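You operate a simulated robot arm through the tools that you are given. There is no shell and no other tool. Be economical: measure what you need, move in short steps, check, and stop when the job is done.

Carry out the task below with a simulated two-armed robot. There is one attempt and no reset: what you move stays moved.

Task
Take the lid off the clear box and lay it down on the top of the winding bench.

It is judged by the outcome, as a careful person would: the job done as asked, and still so three seconds after it is handed in. It fails if anything else is knocked over, pushed out of place, dropped, spilled or broken. A push-on lid holds only when it is set on centred and level and pressed home; a screw cap is set on level and turned clockwise until tight.

Robot
Two 7-joint arms with two-finger parallel grippers on one trunk, on a base that drives. Base frame: it is fixed to the floor where the robot stands at the start and does not move with it; the origin is under the middle of the robot, x ahead of it, y to its left, z up; the surface under the hand at the start is at about z = 78. Lengths are in cm, angles in degrees, forces in N, time in s.
The left shoulder is at the start at [5, 17.7, 107.9], the right one opposite. With the tool pointing down near the work surface each hand reaches from about 22 to 70 cm from the robot's upright axis, wherever it stands, measured 20 degrees to its own side. Payload 3.43 kg a hand.
The tool frame of a hand sits at the grasp point between the pads (the TCP): z along the fingers, y along the line on which they close. The tips reach 3.4 cm beyond it. The gripper opens to 12.8 cm. The fingers are 2.4 cm wide and 1.2 cm thick; the gripper's body (4.8 by 13 cm) begins 9.6 cm behind the TCP.
Orientation is told as [roll, pitch, yaw] about the base's x, y, z axes, in that order, counted from this pose: with the fingers straight down and closing along the base's y, the tool's x points along the base's -x, its y along +y and its z along -z.

Tools
- The arms move only by the tool apply_moves. It takes "left_increments", "right_increments" or both (then of equal length, played together; a hand with none holds still); each is one flat list of numbers, 7 for each row, row after row: the shift along the base's x, y, z in cm, then the turn, a rotation vector about the base's x, y, z in degrees, then the finger opening in cm, from 0 to 12.8. In form: [tx, ty, tz, wx, wy, wz, hand, tx, ty, tz, wx, wy, wz, hand, ...]. A call has 1 to 20 rows; each row is the pose to reach, as a shift and turn from the pose commanded when the call began. A row lasts 0.2 s, in which the tool goes at most 5 cm and 8.6 degrees; a call with a longer step from one row to the next is refused whole, and so is a gripper value outside its range. Where a pose cannot be reached the arm comes as near as it can. A force on the tool above 40 N (or 10 N above the force at the start of the call, whichever is more), or a blocked arm, ends the call early, and 0.2 s more pass. Each finger travels about 10.8 cm/s and halts on what it meets, pressing with about 26 N; the grip force reading is that of the motor and also rises with nothing between the fingers. The clock runs only during rows and for 0.2 s after the last one: add rows that repeat a pose to give the fingers time. It gives the time, the measured TCP pose, the force on the tool (base axes), the opening and the grip force at its end, in the units of the frame above (readings bear some noise), with the torque about the TCP (base axes, N m) and any sound that the robot's microphone picked up.
- Cameras (640 x 400 px; columns grow to the right, rows downward): "scene" is now at [16.04, -1.06, 125.81]; the picture's right is [-0.10, -0.99, 0.00], its down [-0.47, 0.05, -0.88] and it looks along [0.87, -0.09, -0.48] (base axes); focal length 272 px, centre (320, 200). "left" rides on the left gripper at [7.6, 1.1, -16] in its tool frame; the picture's right is [-0.15, 0.99, 0.00], its down [-0.88, -0.13, -0.46] and it looks along [-0.45, -0.07, 0.89] (tool axes); focal length 234 px, centre (320, 200). "right" rides on the right gripper at [7.6, -1.1, -16] in its tool frame; the picture's right is [0.15, 0.99, 0.00], its down [-0.88, 0.13, -0.46] and it looks along [-0.45, 0.07, 0.89] (tool axes); focal length 234 px, centre (320, 200). There is no depth. A picture from a camera that has moved, and an enlarged one, comes with that camera's place and axes in the base frame and with its lens. The place of the scene camera against the robot may be out by one fixed shift of up to 1.2 cm in any direction.
- grab_frame(camera): a new picture of that camera. It takes no simulated time.
- slide_trunk(by): slides the trunk up (or, below 0, down) by that many cm; the arms and the scene camera ride with it, the base frame stays. It gives what a move gives, with no picture.
- steer(legs): drives the robot by 1 to 6 legs, each [ahead, turn to the left] in cm and degrees, along the robot's own axes; the way and the turn of a leg run together, so that a leg with both is an arc; at most 150 cm and 180 degrees a leg. The arms and the cameras ride along, it lands a little off, and it stops where it bumps. It gives what a move gives.
- turn_head(pan, tilt): turns the head with the scene camera to pan (to the left, within 80 degrees either way) and tilt (down, from -29 to 69), counted from straight ahead of the robot. It gives what a move gives.
- zoom(camera, box): a new picture of the part [left, top, right, bottom] of that camera's present view, enlarged. It takes no simulated time.
- close_job(): hands the job in; it is judged then, once.

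Work in short steps. Places have to be worked out from the pictures, the camera data and where the tool is seen: move nearer, look again, correct. Check each grasp and each placing, and mend what went wrong. You have 120 turns and 108 pictures in all, those below and enlarged ones among them. Open the grippers and draw the arms clear of the work before you hand the job in, unless the task says otherwise; then end with one line.

The tools are called after "Call:" as name(argument=value, ...) on one line, values as JSON. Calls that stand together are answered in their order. apply_moves: Moves the arms, as the interface text tells. Its arguments: {"type":"object","properties":{"left_increments":{"type":"array"},"right_increments":{"type":"array"}},"required":[]} The other tools are called the same way: slide_trunk (by) slides the trunk up or down; steer (legs) drives the base; turn_head (pan, tilt) turns the head that bears the scene camera; grab_frame (camera) takes a picture; zoom (camera, box) takes an enlarged picture of a part of a camera's view; close_job () hands the job in.

At the start:

```text
clock: 0.0
left_position: [41.99, 13.47, 107.02]
left_ee_rot: [0.0, 0.0, 0.0]
left_contact_force: [-0.5, 0.0, -0.6]
left_moment: [-0.04, -0.02, 0.01]
left_width: 12.85
left_grasp_force: 0.0
right_position: [38.97, -20.74, 112.47]
right_ee_rot: [0.0, 0.0, -0.1]
right_contact_force: [0.1, 0.7, 0.4]
right_moment: [-0.02, 0.0, -0.02]
right_width: 12.82
right_grasp_force: 0.0
trunk travel left (down, up): [-25.0, 15.1]
robot x, y, heading: [0.03, 0.13, -0.1]
head pan, tilt: [-5.8, 28.5]
```

scene: 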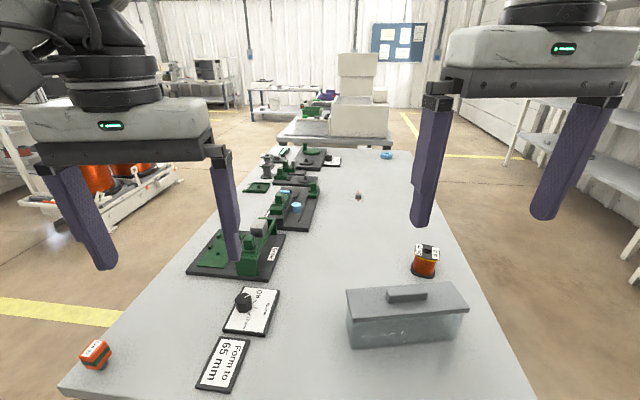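
right: 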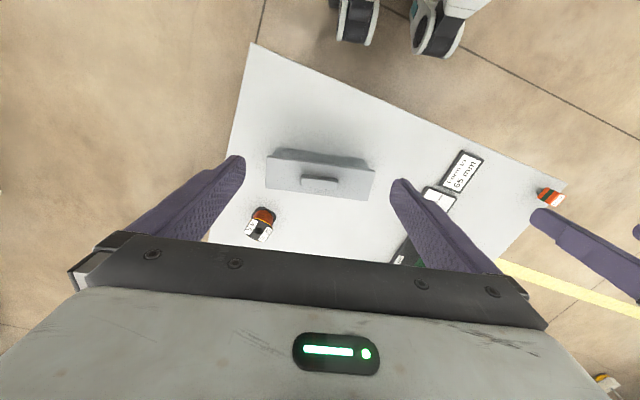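
left: 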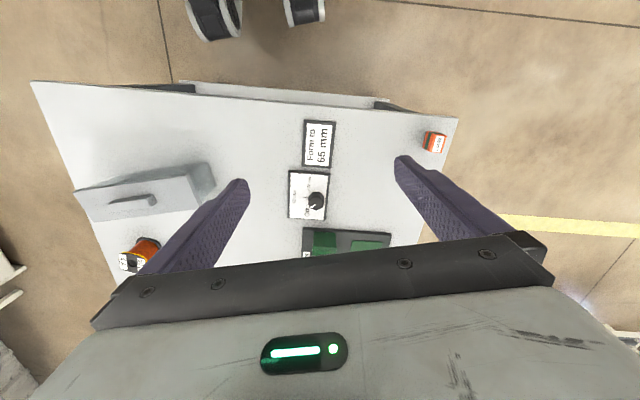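

The lid's handle looks to be near [48.5, -19.5, 88], with its length along y. I'll bring the right hand above it and look from closer.

Call:
apply_moves(right_increments=[3, 0.3, -3, 0, 0, 0, 12.8, 6, 0.6, -6, 0, 0, 0, 12.8, 9, 1, -9, 0, 0, 0, 12.8, 9, 1, -12, 0, 0, 0, 12.8, 9, 1, -12, 0, 0, 0, 12.8])

Call:
grab_frame(camera="right")

Call:
grab_frame(camera="scene")

```text
clock: 1.2
left_position: [42.04, 13.4, 107.15]
left_ee_rot: [0.0, 0.0, 0.1]
left_contact_force: [-0.1, 0.7, 0.5]
left_moment: [0.02, 0.01, 0.03]
left_width: 12.81
left_grasp_force: 0.0
right_position: [48.09, -19.5, 100.41]
right_ee_rot: [0.0, -0.1, -0.1]
right_contact_force: [0.4, 0.2, -0.6]
right_moment: [-0.03, 0.0, -0.04]
right_width: 12.78
right_grasp_force: 0.1
trunk travel left (down, up): [-25.0, 15.1]
robot x, y, heading: [0.11, -0.07, 0.1]
head pan, tilt: [-5.8, 28.5]
```

```text
104 pictures are left
camera right: at [40.4, -20.86, 116.4], right [-0.15, 0.99, 0.0], down [0.88, 0.13, 0.46], along [0.45, 0.07, -0.89], focal length 234 px, centre (320, 200)
```

right: 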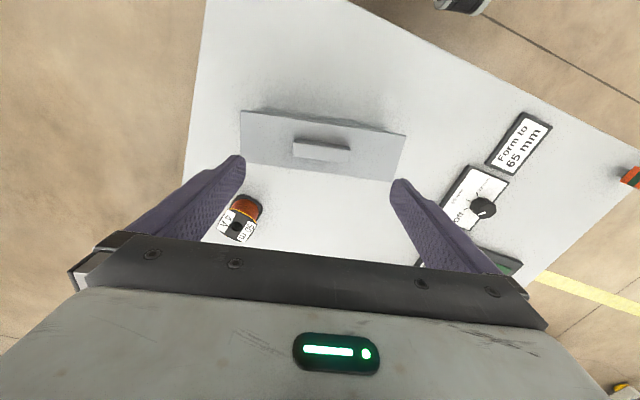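

```text
103 pictures are left
camera scene: at [16.04, -1.06, 125.82], right [-0.1, -0.99, 0.0], down [-0.47, 0.05, -0.88], along [0.87, -0.09, -0.48], focal length 272 px, centre (320, 200)
```

scene: 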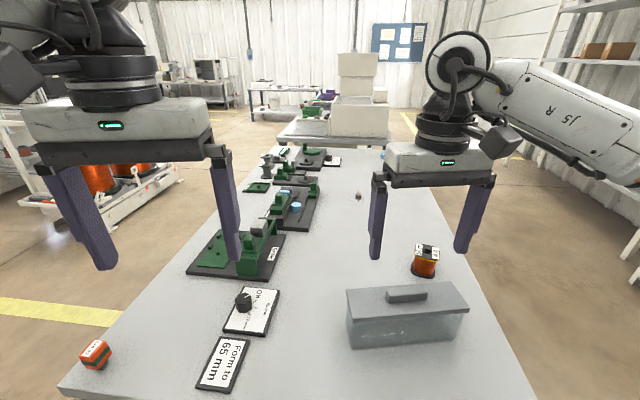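

I need a closer view of the handle to measure it.

Call:
zoom(camera="right", box=[220, 90, 420, 215])

Call:
zoom(camera="scene", box=[330, 270, 490, 370])

```text
3.20 times, centred on (320, 152) of right
camera zoom: at [40.4, -20.86, 116.4], right [-0.15, 0.99, 0.0], down [0.88, 0.13, 0.46], along [0.45, 0.07, -0.89], focal length 749 px, centre (320, 352)
```

zoom: 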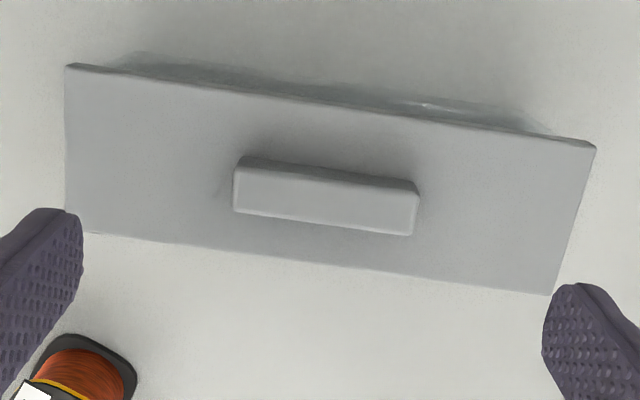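

```text
4.00 times, centred on (410, 320) of scene
camera zoom: at [16.04, -1.06, 125.82], right [-0.1, -0.99, 0.0], down [-0.47, 0.05, -0.88], along [0.87, -0.09, -0.48], focal length 1086 px, centre (-40, -280)
```

zoom: 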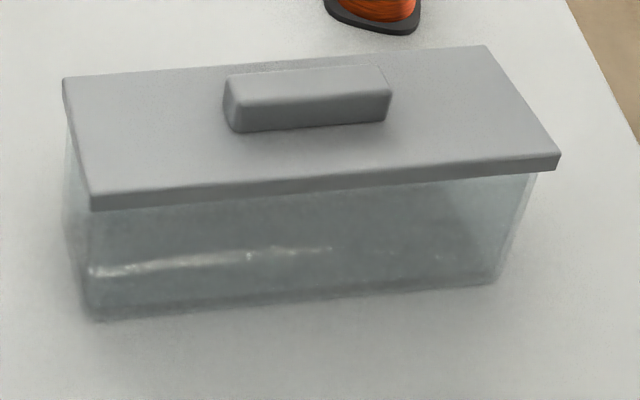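

From both views, the handle's top centre is about [47.7, -19.4, 89.8]. It's about 6.4 cm long and nearly aligned with y. I'll centre over it and lower in stages.

Call:
apply_moves(right_increments=[-0.4, 0.1, -3, 0, 0, 0, 12.8, -0.4, 0.1, -5, 0, 0, 1, 12.8, -0.4, 0.1, -7, 0, 0, 1.4, 12.8, -0.4, 0.1, -7, 0, 0, 1.4, 12.8])

Call:
grab_frame(camera="right")

Call:
zoom(camera="scene", box=[330, 230, 490, 330])

```text
clock: 2.2
left_position: [41.89, 13.49, 107.1]
left_ee_rot: [0.0, 0.0, 0.2]
left_contact_force: [0.3, -1.4, 0.0]
left_moment: [0.01, 0.0, 0.01]
left_width: 12.79
left_grasp_force: 0.1
right_position: [47.63, -19.52, 93.23]
right_ee_rot: [0.1, 0.0, 1.3]
right_contact_force: [0.4, 0.3, 1.1]
right_moment: [-0.01, 0.01, 0.0]
right_width: 12.81
right_grasp_force: 0.0
trunk travel left (down, up): [-25.0, 15.1]
robot x, y, heading: [0.02, 0.06, 0.0]
head pan, tilt: [-5.8, 28.5]
```

```text
100 pictures are left
camera right: at [40.09, -20.95, 109.33], right [-0.17, 0.99, 0.0], down [0.88, 0.15, 0.46], along [0.45, 0.08, -0.89], focal length 234 px, centre (320, 200)
```

right: 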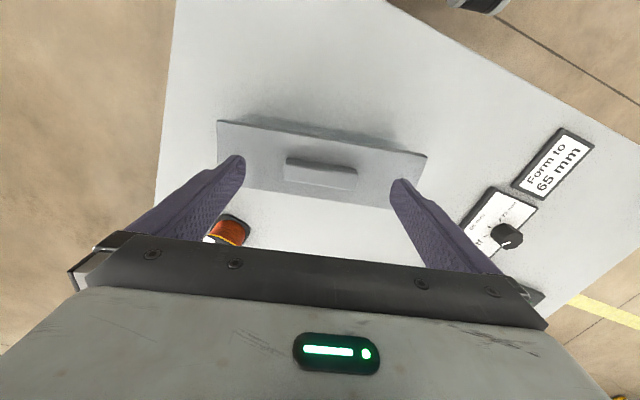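

```text
4.00 times, centred on (410, 280) of scene
camera zoom: at [16.04, -1.06, 125.82], right [-0.1, -0.99, 0.0], down [-0.47, 0.05, -0.88], along [0.87, -0.09, -0.48], focal length 1086 px, centre (-40, -120)
```

zoom: 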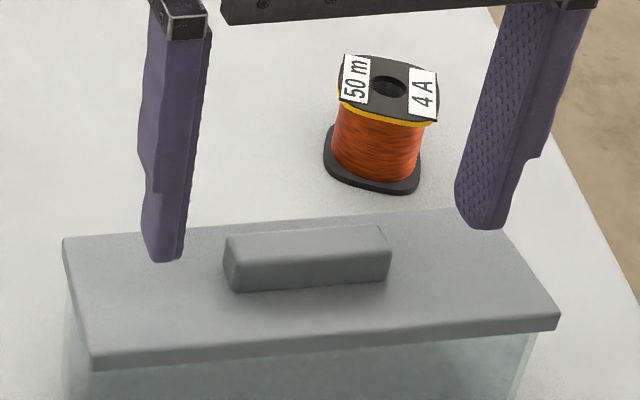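

Call:
zoom(camera="right", box=[220, 110, 420, 235])

```text
3.20 times, centred on (320, 172) of right
camera zoom: at [40.09, -20.95, 109.33], right [-0.17, 0.99, 0.0], down [0.88, 0.15, 0.46], along [0.45, 0.08, -0.89], focal length 749 px, centre (320, 288)
```

zoom: 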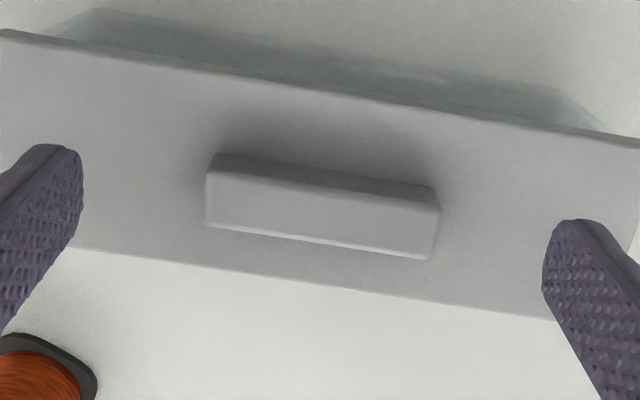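

The refined handle-top centre is [47.6, -19.5, 89.9], and the lid plate is about 1.4 cm below that. I'll lower 1.1 cm and close.

Call:
apply_moves(right_increments=[0, 0, -0.6, 0, 0, 0, 12.8, 0, 0, -1.1, 0, 0, 0.8, 12.8, 0, 0, -1.1, 0, 0, 0.8, 12.8])

Call:
zoom(camera="scene", box=[330, 230, 490, 330])

```text
clock: 3.0
left_position: [42.06, 13.47, 107.0]
left_ee_rot: [0.1, 0.0, 0.1]
left_contact_force: [-0.8, 0.1, -0.7]
left_moment: [0.0, 0.0, -0.02]
left_width: 12.78
left_grasp_force: 0.0
right_position: [47.66, -19.48, 92.32]
right_ee_rot: [0.0, 0.0, 2.1]
right_contact_force: [0.3, 0.5, -0.3]
right_moment: [-0.01, -0.01, -0.02]
right_width: 12.79
right_grasp_force: 0.1
trunk travel left (down, up): [-25.0, 15.1]
robot x, y, heading: [0.05, -0.26, 0.1]
head pan, tilt: [-5.8, 28.5]
```

```text
4.00 times, centred on (410, 280) of scene
camera zoom: at [16.04, -1.06, 125.81], right [-0.1, -0.99, 0.0], down [-0.47, 0.05, -0.88], along [0.87, -0.09, -0.48], focal length 1086 px, centre (-40, -120)
```

zoom: 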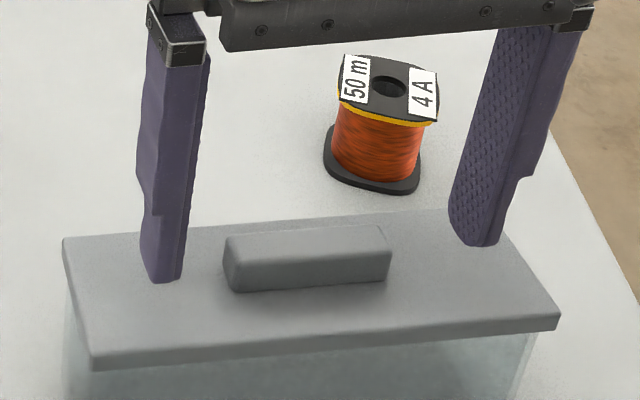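

The tips are beside the handle with no contact force. I'll close gently in steps.

Call:
apply_moves(right_increments=[0, 0, -0.2, 0, 0, 0, 11, 0, 0, -0.2, 0, 0, 0, 9, 0, 0, -0.2, 0, 0, 0, 7.5, 0, 0, -0.2, 0, 0, 0, 6.8, 0, 0, -0.2, 0, 0, 0, 6.2, 0, 0, -0.2, 0, 0, 0, 5.5, 0, 0, -0.2, 0, 0, 0, 5, 0, 0, -0.2, 0, 0, 0, 5])

Call:
zoom(camera="scene", box=[330, 250, 490, 350])

```text
clock: 4.8
left_position: [41.95, 13.45, 107.11]
left_ee_rot: [-0.1, -0.1, 0.1]
left_contact_force: [0.0, -0.6, 0.2]
left_moment: [-0.01, 0.0, 0.04]
left_width: 12.79
left_grasp_force: 0.0
right_position: [47.64, -19.51, 91.99]
right_ee_rot: [0.0, 0.1, 2.1]
right_contact_force: [-0.2, -0.5, -0.1]
right_moment: [0.0, 0.03, -0.03]
right_width: 6.89
right_grasp_force: 25.6
trunk travel left (down, up): [-25.0, 15.1]
robot x, y, heading: [0.12, 0.1, -0.2]
head pan, tilt: [-5.8, 28.5]
heard: snap
```

```text
4.00 times, centred on (410, 300) of scene
camera zoom: at [16.05, -1.06, 125.81], right [-0.1, -0.99, 0.0], down [-0.47, 0.05, -0.88], along [0.87, -0.09, -0.48], focal length 1086 px, centre (-40, -200)
```

zoom: 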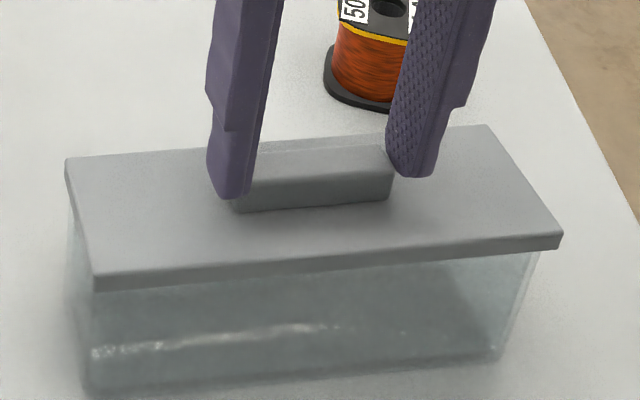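

The grip is firm at 6.9 cm and 26 N, and I heard a snap, so the lid may have come free. I'll lift it slowly and check.

Call:
apply_moves(right_increments=[0, 0, 0.3, 0, 0, 0, 5, 0, 0, 0.6, 0, 0, 0, 5, 0, 0, 1.0, 0, 0, 0, 5, 0, 0, 1.5, 0, 0, 0, 5, 0, 0, 2, 0, 0, 0, 5, 0, 0, 2, 0, 0, 0, 5])

Call:
zoom(camera="scene", box=[330, 250, 490, 350])

```text
clock: 6.2
left_position: [42.03, 13.51, 107.18]
left_ee_rot: [0.0, 0.0, 0.2]
left_contact_force: [-0.2, -0.4, 0.1]
left_moment: [0.02, 0.01, 0.0]
left_width: 12.8
left_grasp_force: 0.1
right_position: [47.56, -19.5, 93.99]
right_ee_rot: [0.1, -0.1, 2.1]
right_contact_force: [-0.2, -0.1, -0.7]
right_moment: [0.0, -0.01, -0.02]
right_width: 5.0
right_grasp_force: 0.0
trunk travel left (down, up): [-25.0, 15.1]
robot x, y, heading: [0.1, 0.17, -0.0]
head pan, tilt: [-5.8, 28.5]
```

```text
4.00 times, centred on (410, 300) of scene
camera zoom: at [16.04, -1.06, 125.81], right [-0.1, -0.99, 0.0], down [-0.47, 0.05, -0.88], along [0.87, -0.09, -0.48], focal length 1086 px, centre (-40, -200)
```

zoom: 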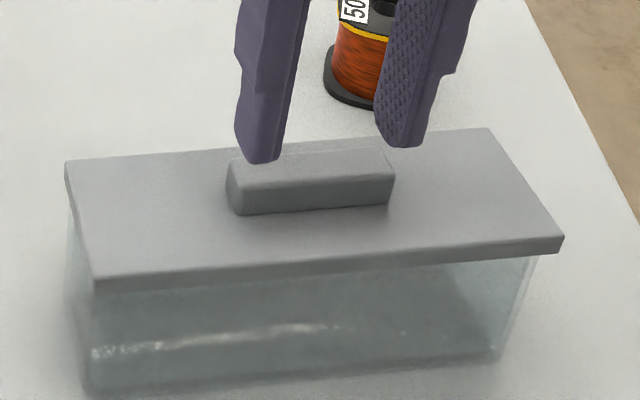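

The fingers slipped off the handle, so the lid is still on and held by friction. I'll open, go down deeper until the tips nearly touch the lid, and grip again.

Call:
apply_moves(right_increments=[0, 0, 0, 0, 0, 0, 8, 0, 0, -1.0, 0, 0, 0, 8.5, 0, 0, -2.0, 0, 0, 0, 8.5, 0, 0, -2.2, 0, 0, 0, 8.5, 0, 0, -2.3, 0, 0, 0, 8.5])

Call:
zoom(camera="scene", box=[370, 270, 450, 320])

```text
clock: 7.4
left_position: [41.99, 13.52, 107.01]
left_ee_rot: [0.0, 0.1, 0.1]
left_contact_force: [0.2, 0.3, 0.2]
left_moment: [0.01, 0.01, -0.01]
left_width: 12.79
left_grasp_force: 0.1
right_position: [47.49, -19.57, 91.84]
right_ee_rot: [0.1, 0.1, 2.1]
right_contact_force: [0.1, 0.5, 0.4]
right_moment: [0.06, -0.01, -0.02]
right_width: 8.51
right_grasp_force: 0.0
trunk travel left (down, up): [-25.0, 15.1]
robot x, y, heading: [-0.01, -0.08, 0.0]
head pan, tilt: [-5.8, 28.5]
```

```text
8.00 times, centred on (410, 295) of scene
camera zoom: at [16.05, -1.06, 125.81], right [-0.1, -0.99, 0.0], down [-0.47, 0.05, -0.88], along [0.87, -0.09, -0.48], focal length 2173 px, centre (-400, -560)
```

zoom: 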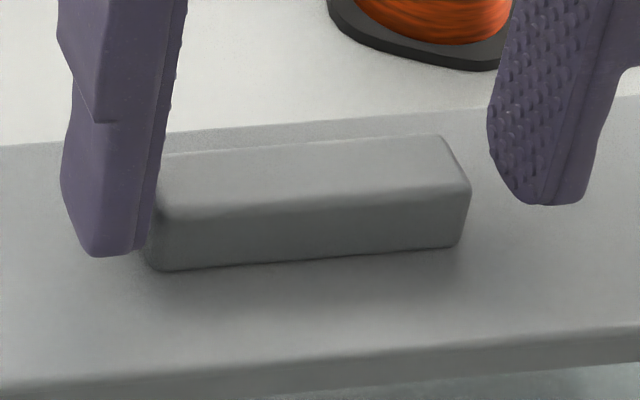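

No contact yet, and the handle is about 0.2 cm to the +y side. I'll nudge over, go slightly lower, and close.

Call:
apply_moves(right_increments=[0.1, 0.2, 0, 0, 0, 0, 8.5, 0.1, 0.2, -0.15, 0, 0, 0, 8.5, 0.1, 0.2, -0.3, 0, 0, 0, 8.5, 0.1, 0.2, -0.3, 0, 0, 0, 8.5])

```text
clock: 8.4
left_position: [41.95, 13.31, 107.07]
left_ee_rot: [-0.1, -0.1, 0.0]
left_contact_force: [0.4, 0.8, -0.1]
left_moment: [-0.01, 0.02, -0.02]
left_width: 12.77
left_grasp_force: 0.0
right_position: [47.54, -19.31, 91.44]
right_ee_rot: [0.1, 0.1, 2.1]
right_contact_force: [-0.3, 0.0, -0.5]
right_moment: [0.01, -0.02, 0.01]
right_width: 8.52
right_grasp_force: 0.0
trunk travel left (down, up): [-25.0, 15.1]
robot x, y, heading: [-0.14, 0.35, 0.1]
head pan, tilt: [-5.8, 28.5]
```

There's still no contact with the lid. I'll go down a bit more.

Call:
apply_moves(right_increments=[0, 0, -0.1, 0, 0, 0, 8.5, 0, 0, -0.2, 0, 0, 0, 8.5, 0, 0, -0.3, 0, 0, 0, 8.5, 0, 0, -0.3, 0, 0, 0, 8.5])

Call:
zoom(camera="scene", box=[370, 270, 450, 320])

```text
clock: 9.4
left_position: [41.85, 13.35, 106.99]
left_ee_rot: [-0.1, -0.1, 0.2]
left_contact_force: [-0.2, 0.7, -0.2]
left_moment: [0.0, -0.02, 0.0]
left_width: 12.82
left_grasp_force: 0.0
right_position: [47.52, -19.37, 91.35]
right_ee_rot: [0.1, 0.0, 2.1]
right_contact_force: [-0.5, 0.0, -0.8]
right_moment: [-0.02, 0.01, 0.02]
right_width: 8.49
right_grasp_force: 0.1
trunk travel left (down, up): [-25.0, 15.1]
robot x, y, heading: [-0.13, 0.07, 0.0]
head pan, tilt: [-5.8, 28.5]
```

```text
8.00 times, centred on (410, 295) of scene
camera zoom: at [16.04, -1.06, 125.81], right [-0.1, -0.99, 0.0], down [-0.47, 0.05, -0.88], along [0.87, -0.09, -0.48], focal length 2173 px, centre (-400, -560)
```

zoom: 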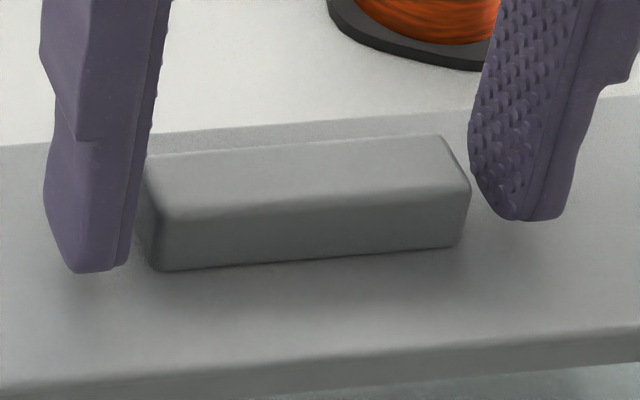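

The fingers are now centred and nearly at the handle's base. I'll close fully and give it time.

Call:
apply_moves(right_increments=[0, 0, -0.1, 0, 0, 0, 7.5, 0, 0, -0.1, 0, 0, 0, 6.8, 0, 0, -0.1, 0, 0, 0, 6, 0, 0, -0.1, 0, 0, 0, 4, 0, 0, -0.1, 0, 0, 0, 2, 0, 0, -0.1, 0, 0, 0, 2, 0, 0, -0.1, 0, 0, 0, 2])

Call:
zoom(camera="scene", box=[370, 270, 450, 320])

Call:
zoom(camera="right", box=[220, 110, 420, 235])

```text
clock: 11.0
left_position: [41.94, 13.52, 107.0]
left_ee_rot: [0.0, 0.0, 0.1]
left_contact_force: [0.3, -0.5, -0.3]
left_moment: [0.0, 0.01, -0.01]
left_width: 12.79
left_grasp_force: 0.1
right_position: [47.61, -19.36, 91.07]
right_ee_rot: [0.1, 0.0, 2.1]
right_contact_force: [2.3, -2.2, 5.2]
right_moment: [-0.18, -0.14, -0.15]
right_width: 6.92
right_grasp_force: 25.9
trunk travel left (down, up): [-25.0, 15.1]
robot x, y, heading: [-0.21, 0.04, 0.1]
head pan, tilt: [-5.8, 28.5]
heard: snap
```

```text
8.00 times, centred on (410, 295) of scene
camera zoom: at [16.03, -1.07, 125.82], right [-0.1, -0.99, 0.0], down [-0.47, 0.05, -0.88], along [0.87, -0.09, -0.48], focal length 2173 px, centre (-400, -560)
```

zoom: 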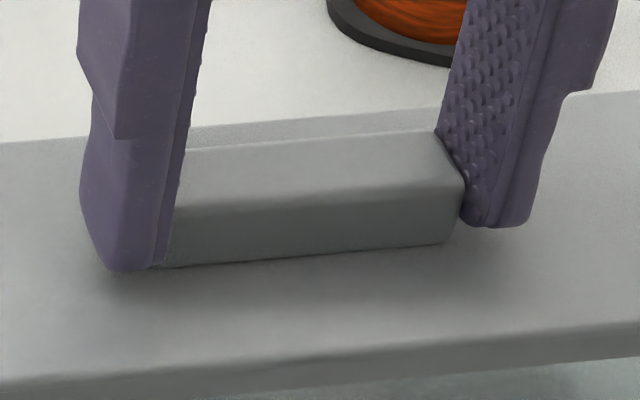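

```text
3.20 times, centred on (320, 172) of right
camera zoom: at [40.02, -20.9, 107.15], right [-0.18, 0.98, 0.0], down [0.88, 0.16, 0.46], along [0.45, 0.08, -0.89], focal length 749 px, centre (320, 288)
```

zoom: 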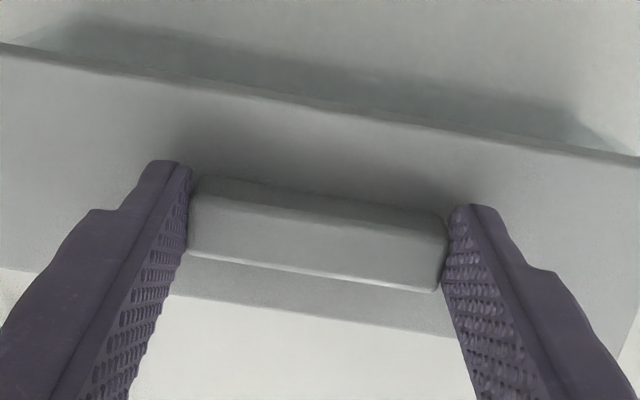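

The grip is fuller this time. I'll lift in tiny steps and watch the force.

Call:
apply_moves(right_increments=[0, 0, 0.1, 0, 0, 0, 2, 0, 0, 0.2, 0, 0, 0, 2, 0, 0, 0.3, 0, 0, 0, 2, 0, 0, 0.4, 0, 0, 0, 2])

Call:
zoom(camera="scene", box=[330, 250, 490, 350])

```text
clock: 12.0
left_position: [41.92, 13.44, 107.0]
left_ee_rot: [0.1, 0.0, 0.1]
left_contact_force: [0.1, 0.0, -0.2]
left_moment: [0.01, 0.01, 0.01]
left_width: 12.79
left_grasp_force: 0.0
right_position: [47.49, -19.35, 91.48]
right_ee_rot: [0.0, 0.1, 2.1]
right_contact_force: [-0.3, 0.4, -0.8]
right_moment: [-0.02, 0.0, -0.03]
right_width: 6.9
right_grasp_force: 25.8
trunk travel left (down, up): [-25.0, 15.1]
robot x, y, heading: [0.38, -0.32, -0.1]
head pan, tilt: [-5.8, 28.5]
heard: snap
```

```text
4.00 times, centred on (410, 300) of scene
camera zoom: at [16.05, -1.06, 125.81], right [-0.1, -0.99, 0.0], down [-0.47, 0.05, -0.88], along [0.87, -0.09, -0.48], focal length 1086 px, centre (-40, -200)
```

zoom: 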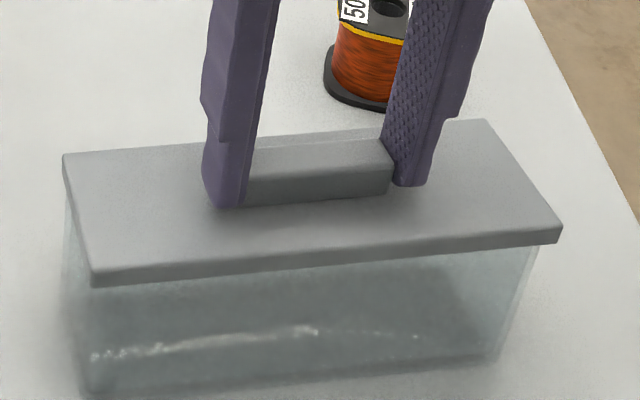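

The lid's edge has risen a little, so this snap looks like it letting go. I'll keep lifting.

Call:
apply_moves(right_increments=[0, 0, 0.2, 0, 0, 0, 2, 0, 0, 0.5, 0, 0, 0, 2, 0, 0, 0.9, 0, 0, 0, 2, 0, 0, 1.4, 0, 0, 0, 2, 0, 0, 2, 0, 0, 0, 2])

Call:
zoom(camera="scene", box=[330, 250, 490, 350])

```text
clock: 13.2
left_position: [41.91, 13.47, 107.08]
left_ee_rot: [0.0, 0.1, 0.1]
left_contact_force: [-0.3, -0.5, 0.0]
left_moment: [0.0, -0.01, 0.02]
left_width: 12.78
left_grasp_force: 0.1
right_position: [47.7, -19.41, 93.52]
right_ee_rot: [0.0, 0.0, 2.1]
right_contact_force: [-0.5, -0.2, 0.2]
right_moment: [-0.02, 0.0, -0.02]
right_width: 6.92
right_grasp_force: 25.3
trunk travel left (down, up): [-25.0, 15.1]
robot x, y, heading: [0.34, 0.04, -0.2]
head pan, tilt: [-5.8, 28.5]
```

```text
4.00 times, centred on (410, 300) of scene
camera zoom: at [16.05, -1.06, 125.81], right [-0.1, -0.99, 0.0], down [-0.47, 0.05, -0.88], along [0.87, -0.09, -0.48], focal length 1086 px, centre (-40, -200)
```

zoom: 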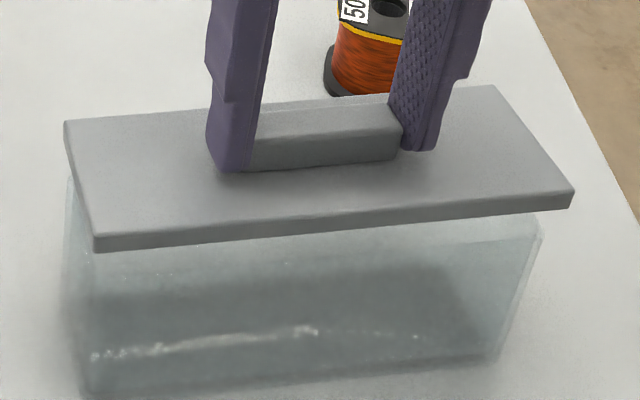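

The lid is free and level, and the box stayed put. I'll raise it and carry it over the clear bench area beyond the box, near [63, -11].

Call:
apply_moves(right_increments=[0, 0, 2, 0, 0, 0, 2, 0, 0, 4, 0, 0, 0, 2, 0, 0, 6, 0, 0, 0, 2, 1.5, 0.8, 7, 0, 0, 0, 2, 3.5, 2, 7, 0, 0, 0, 2, 5.5, 3.2, 7, 0, 0, 0, 2, 7.5, 4.4, 7, 0, 0, 0, 2, 9.5, 5.6, 7, 0, 0, 0, 2, 11.5, 6.8, 7, 0, 0, 0, 2, 13.5, 7.8, 7, 0, 0, 0, 2, 15, 8.5, 7, 0, 0, 0, 2, 15, 8.5, 7, 0, 0, 0, 2])

Call:
grab_frame(camera="scene")

Call:
grab_frame(camera="right")

```text
clock: 15.8
left_position: [41.94, 13.47, 106.98]
left_ee_rot: [0.0, 0.0, 0.1]
left_contact_force: [0.1, 1.2, 0.2]
left_moment: [0.01, 0.0, 0.0]
left_width: 12.78
left_grasp_force: 0.1
right_position: [62.45, -10.87, 100.56]
right_ee_rot: [0.1, 0.0, 2.2]
right_contact_force: [-0.2, 0.2, 0.2]
right_moment: [-0.01, 0.01, 0.0]
right_width: 6.91
right_grasp_force: 25.8
trunk travel left (down, up): [-25.0, 15.1]
robot x, y, heading: [0.16, -0.1, 0.0]
head pan, tilt: [-5.8, 28.5]
```

```text
88 pictures are left
camera scene: at [16.06, -1.1, 125.81], right [-0.1, -0.99, 0.0], down [-0.48, 0.05, -0.88], along [0.87, -0.09, -0.48], focal length 272 px, centre (320, 200)
```

scene: 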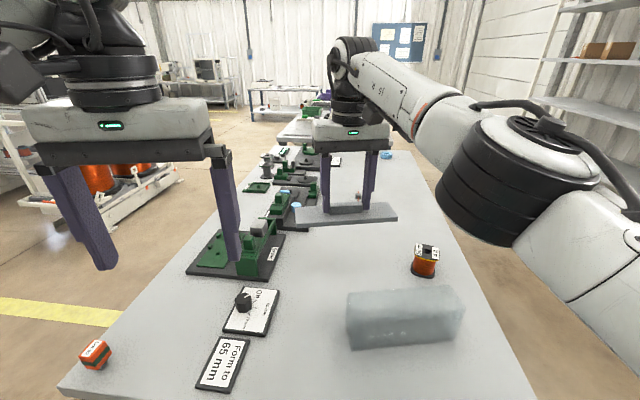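

```text
87 pictures are left
camera right: at [54.86, -12.47, 116.52], right [-0.18, 0.98, 0.0], down [0.87, 0.16, 0.46], along [0.45, 0.08, -0.89], focal length 234 px, centre (320, 200)
```

right: 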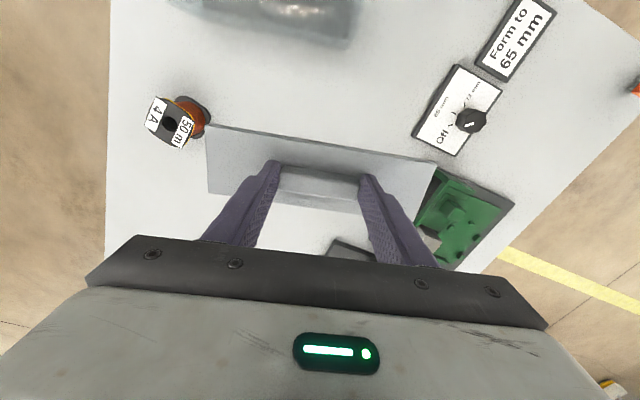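

The spot below is clear of the spool, the machines and the dial. I'll lower partway and look.

Call:
apply_moves(right_increments=[0, 0, -2, 0, 0, 0, 2, 0, 0, -4, 0, 0, 0, 2, 0, 0, -6, 0, 0, 0, 2, 0, 0, -8, 0, 0, 0, 2, 0, 0, -10, 0, 0, 0, 2, 0, 0, -12, 0, 0, 0, 2, 0, 0, -14, 0, 0, 0, 2, 0, 0, -14, 0, 0, 0, 2])

Call:
grab_frame(camera="scene")

Call:
zoom(camera="scene", box=[270, 180, 430, 280])

```text
clock: 17.6
left_position: [41.89, 13.35, 107.06]
left_ee_rot: [0.1, 0.0, 0.1]
left_contact_force: [-0.3, 0.1, 0.4]
left_moment: [-0.01, 0.02, -0.01]
left_width: 12.78
left_grasp_force: 0.0
right_position: [62.54, -10.74, 86.43]
right_ee_rot: [0.0, 0.1, 2.1]
right_contact_force: [-0.5, -0.4, 0.3]
right_moment: [0.0, 0.0, -0.01]
right_width: 6.89
right_grasp_force: 26.4
trunk travel left (down, up): [-25.0, 15.1]
robot x, y, heading: [-0.15, -0.0, -0.0]
head pan, tilt: [-5.8, 28.5]
```

```text
86 pictures are left
camera scene: at [16.04, -1.06, 125.82], right [-0.1, -0.99, 0.0], down [-0.47, 0.05, -0.88], along [0.87, -0.09, -0.48], focal length 272 px, centre (320, 200)
```

scene: 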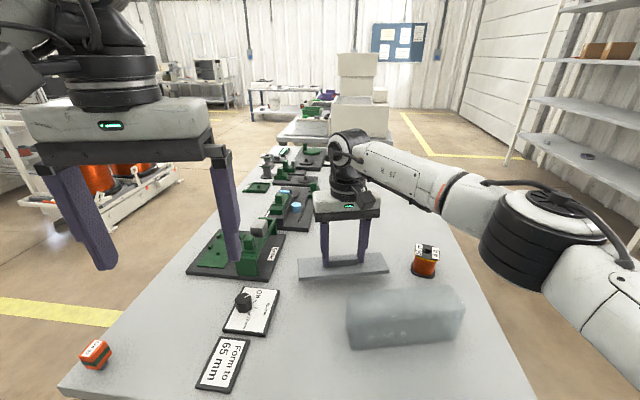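

```text
4.00 times, centred on (350, 230) of scene
camera zoom: at [16.04, -1.06, 125.82], right [-0.1, -0.99, 0.0], down [-0.47, 0.05, -0.88], along [0.87, -0.09, -0.48], focal length 1086 px, centre (200, 80)
```

zoom: 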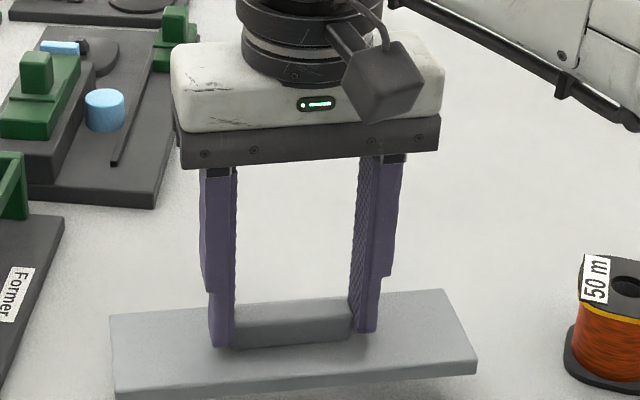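

It's clear all round. I'll lower in short slow steps until it touches.

Call:
apply_moves(right_increments=[0, 0, -0.6, 0, 0, 0, 2, 0, 0, -1.2, 0, 0, 0, 2, 0, 0, -1.8, 0, 0, 0, 2, 0, 0, -2.2, 0, 0, 0, 2, 0, 0, -2.5, 0, 0, 0, 2, 0, 0, -2.5, 0, 0, 0, 2])

Call:
zoom(camera="scene", box=[270, 220, 430, 320])

```text
clock: 19.0
left_position: [41.96, 13.58, 107.04]
left_ee_rot: [0.0, 0.0, 0.1]
left_contact_force: [-0.3, 1.0, -0.7]
left_moment: [0.01, 0.02, -0.01]
left_width: 12.82
left_grasp_force: 0.1
right_position: [62.67, -10.93, 83.99]
right_ee_rot: [0.0, 0.0, 2.1]
right_contact_force: [0.7, 0.3, -0.4]
right_moment: [0.02, 0.01, -0.04]
right_width: 6.91
right_grasp_force: 26.0
trunk travel left (down, up): [-25.0, 15.1]
robot x, y, heading: [-0.06, -0.44, 0.2]
head pan, tilt: [-5.8, 28.5]
```

```text
4.00 times, centred on (350, 270) of scene
camera zoom: at [16.05, -1.06, 125.81], right [-0.1, -0.99, 0.0], down [-0.47, 0.05, -0.88], along [0.87, -0.09, -0.48], focal length 1086 px, centre (200, -80)
```

zoom: 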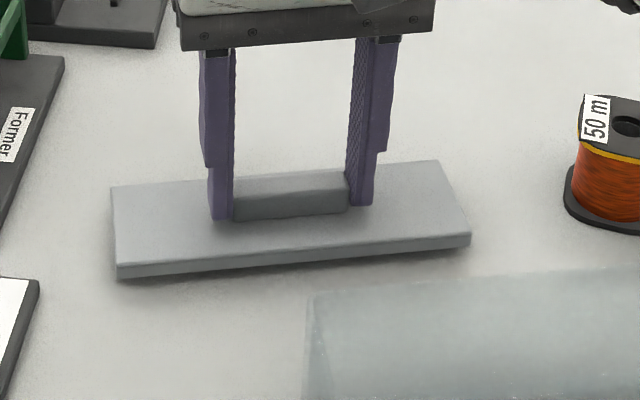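

The lid is close to the bench. I'll go down in 0.2 cm steps and watch for contact.

Call:
apply_moves(right_increments=[0, 0, -0.2, 0, 0, 0, 2, 0, 0, -0.4, 0, 0, 0, 2, 0, 0, -0.6, 0, 0, 0, 2, 0, 0, -0.8, 0, 0, 0, 2, 0, 0, -0.8, 0, 0, 0, 2])

Call:
zoom(camera="scene", box=[270, 220, 430, 320])

```text
clock: 20.2
left_position: [41.88, 13.58, 107.06]
left_ee_rot: [0.0, 0.1, 0.1]
left_contact_force: [0.1, 0.3, -0.8]
left_moment: [0.02, 0.0, 0.01]
left_width: 12.78
left_grasp_force: 0.0
right_position: [62.64, -10.86, 83.07]
right_ee_rot: [0.1, 0.0, 2.1]
right_contact_force: [0.4, 0.6, -0.4]
right_moment: [-0.01, 0.0, 0.03]
right_width: 6.89
right_grasp_force: 26.3
trunk travel left (down, up): [-25.0, 15.1]
robot x, y, heading: [0.08, 0.18, -0.1]
head pan, tilt: [-5.8, 28.5]
```

```text
4.00 times, centred on (350, 270) of scene
camera zoom: at [16.05, -1.06, 125.81], right [-0.1, -0.99, 0.0], down [-0.47, 0.05, -0.88], along [0.87, -0.09, -0.48], focal length 1086 px, centre (200, -80)
```

zoom: 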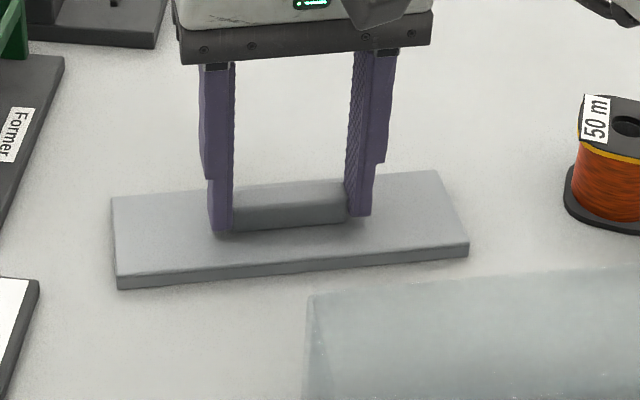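

There's no contact yet, so I'll continue down slowly.

Call:
apply_moves(right_increments=[0, 0, -0.15, 0, 0, 0, 2, 0, 0, -0.3, 0, 0, 0, 2, 0, 0, -0.45, 0, 0, 0, 2, 0, 0, -0.45, 0, 0, 0, 2])

```text
clock: 21.2
left_position: [41.7, 13.43, 107.22]
left_ee_rot: [0.1, 0.0, 0.1]
left_contact_force: [0.3, 0.1, -0.4]
left_moment: [0.0, 0.01, -0.03]
left_width: 12.82
left_grasp_force: 0.0
right_position: [62.68, -10.97, 83.04]
right_ee_rot: [0.1, -0.1, 2.2]
right_contact_force: [-1.2, -1.0, 16.4]
right_moment: [-0.14, 0.16, -0.07]
right_width: 6.91
right_grasp_force: 25.9
trunk travel left (down, up): [-25.0, 15.1]
robot x, y, heading: [-0.01, -0.14, 0.1]
head pan, tilt: [-5.8, 28.5]
```

It touched down with 16 N of upward force. I'll ease the push and open the fingers.

Call:
apply_moves(right_increments=[0, 0, 0.3, 0, 0, 0, 2, 0, 0, 0.35, 0, 0, 0, 6.8, 0, 0, 0.35, 0, 0, 0, 7.1, 0, 0, 0.35, 0, 0, 0, 7.6, 0, 0, 0.35, 0, 0, 0, 8.5, 0, 0, 0.35, 0, 0, 0, 9.5, 0, 0, 0.35, 0, 0, 0, 9.5])

Call:
zoom(camera="scene", box=[270, 220, 430, 320])

```text
clock: 22.8
left_position: [42.03, 13.49, 107.13]
left_ee_rot: [0.0, 0.0, 0.1]
left_contact_force: [-0.7, 0.7, -0.1]
left_moment: [-0.02, 0.0, -0.02]
left_width: 12.82
left_grasp_force: 0.0
right_position: [62.61, -10.85, 83.29]
right_ee_rot: [0.0, 0.0, 2.0]
right_contact_force: [0.1, 1.1, 0.1]
right_moment: [0.0, -0.02, -0.05]
right_width: 9.52
right_grasp_force: 0.1
trunk travel left (down, up): [-25.0, 15.1]
robot x, y, heading: [-0.13, -0.17, 0.1]
head pan, tilt: [-5.8, 28.5]
```

```text
4.00 times, centred on (350, 270) of scene
camera zoom: at [16.04, -1.06, 125.81], right [-0.1, -0.99, 0.0], down [-0.47, 0.05, -0.88], along [0.87, -0.09, -0.48], focal length 1086 px, centre (200, -80)
```

zoom: 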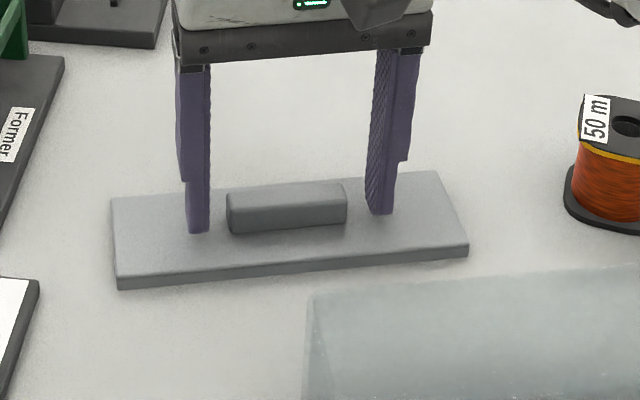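

The lid is released and lying flat. I'll raise the hand straight up and draw it back above the box.

Call:
apply_moves(right_increments=[0, 0, 1, 0, 0, 0, 9.5, 0, 0, 3, 0, 0, 0, 9.5, 0, 0, 6, 0, 0, 0, 9.5, 0, 0, 10, 0, 0, 0, 9.5, 0, 0, 14, 0, 0, 0, 9.5, 0, 0, 18, 0, 0, 0, 9.5, 0, 0, 22, 0, 0, 0, 9.5, -3, -1, 25, 0, 0, 0, 9.5, -6, -3, 28, 0, 0, 0, 9.5, -9, -5, 29, 0, 0, 0, 9.5, -12, -7, 29, 0, 0, 0, 9.5, -16, -8, 29, 0, 0, 0, 9.5, -20, -9, 29, 0, 0, 0, 9.5, -24, -10, 29, 0, 0, 0, 9.5])

Call:
grab_frame(camera="scene")

```text
clock: 25.8
left_position: [41.92, 13.48, 107.04]
left_ee_rot: [0.0, 0.1, 0.1]
left_contact_force: [-0.2, 0.2, 0.6]
left_moment: [0.0, 0.04, 0.04]
left_width: 12.81
left_grasp_force: 0.1
right_position: [38.56, -20.8, 112.04]
right_ee_rot: [0.1, 0.2, 2.1]
right_contact_force: [0.4, 0.8, -0.8]
right_moment: [0.02, 0.01, 0.0]
right_width: 9.52
right_grasp_force: 0.1
right hand out of reach, approached as far as the arm can: row 7
trunk travel left (down, up): [-25.0, 15.1]
robot x, y, heading: [0.06, 0.15, 0.2]
head pan, tilt: [-5.8, 28.5]
```

```text
81 pictures are left
camera scene: at [16.0, -1.09, 125.82], right [-0.1, -0.99, 0.0], down [-0.47, 0.05, -0.88], along [0.87, -0.09, -0.48], focal length 272 px, centre (320, 200)
```

scene: 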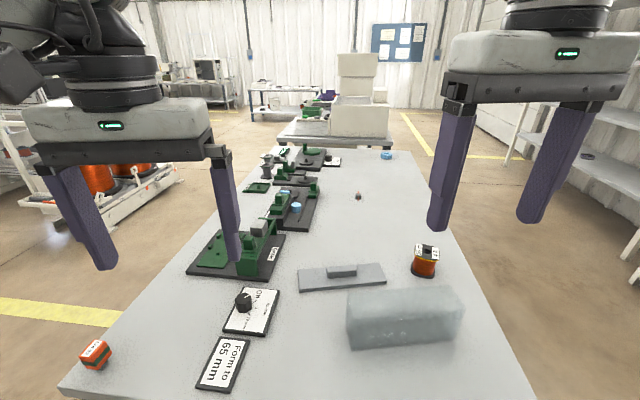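

The lid lies flat on the bench, the open box hasn't moved, nothing else was disturbed, and both arms are clear. I'm handing in the job.

Call:
close_job()

```text
The job is handed in.
```

The lid is off the clear box and lying flat, handle up, on the winding bench; nothing else was moved.
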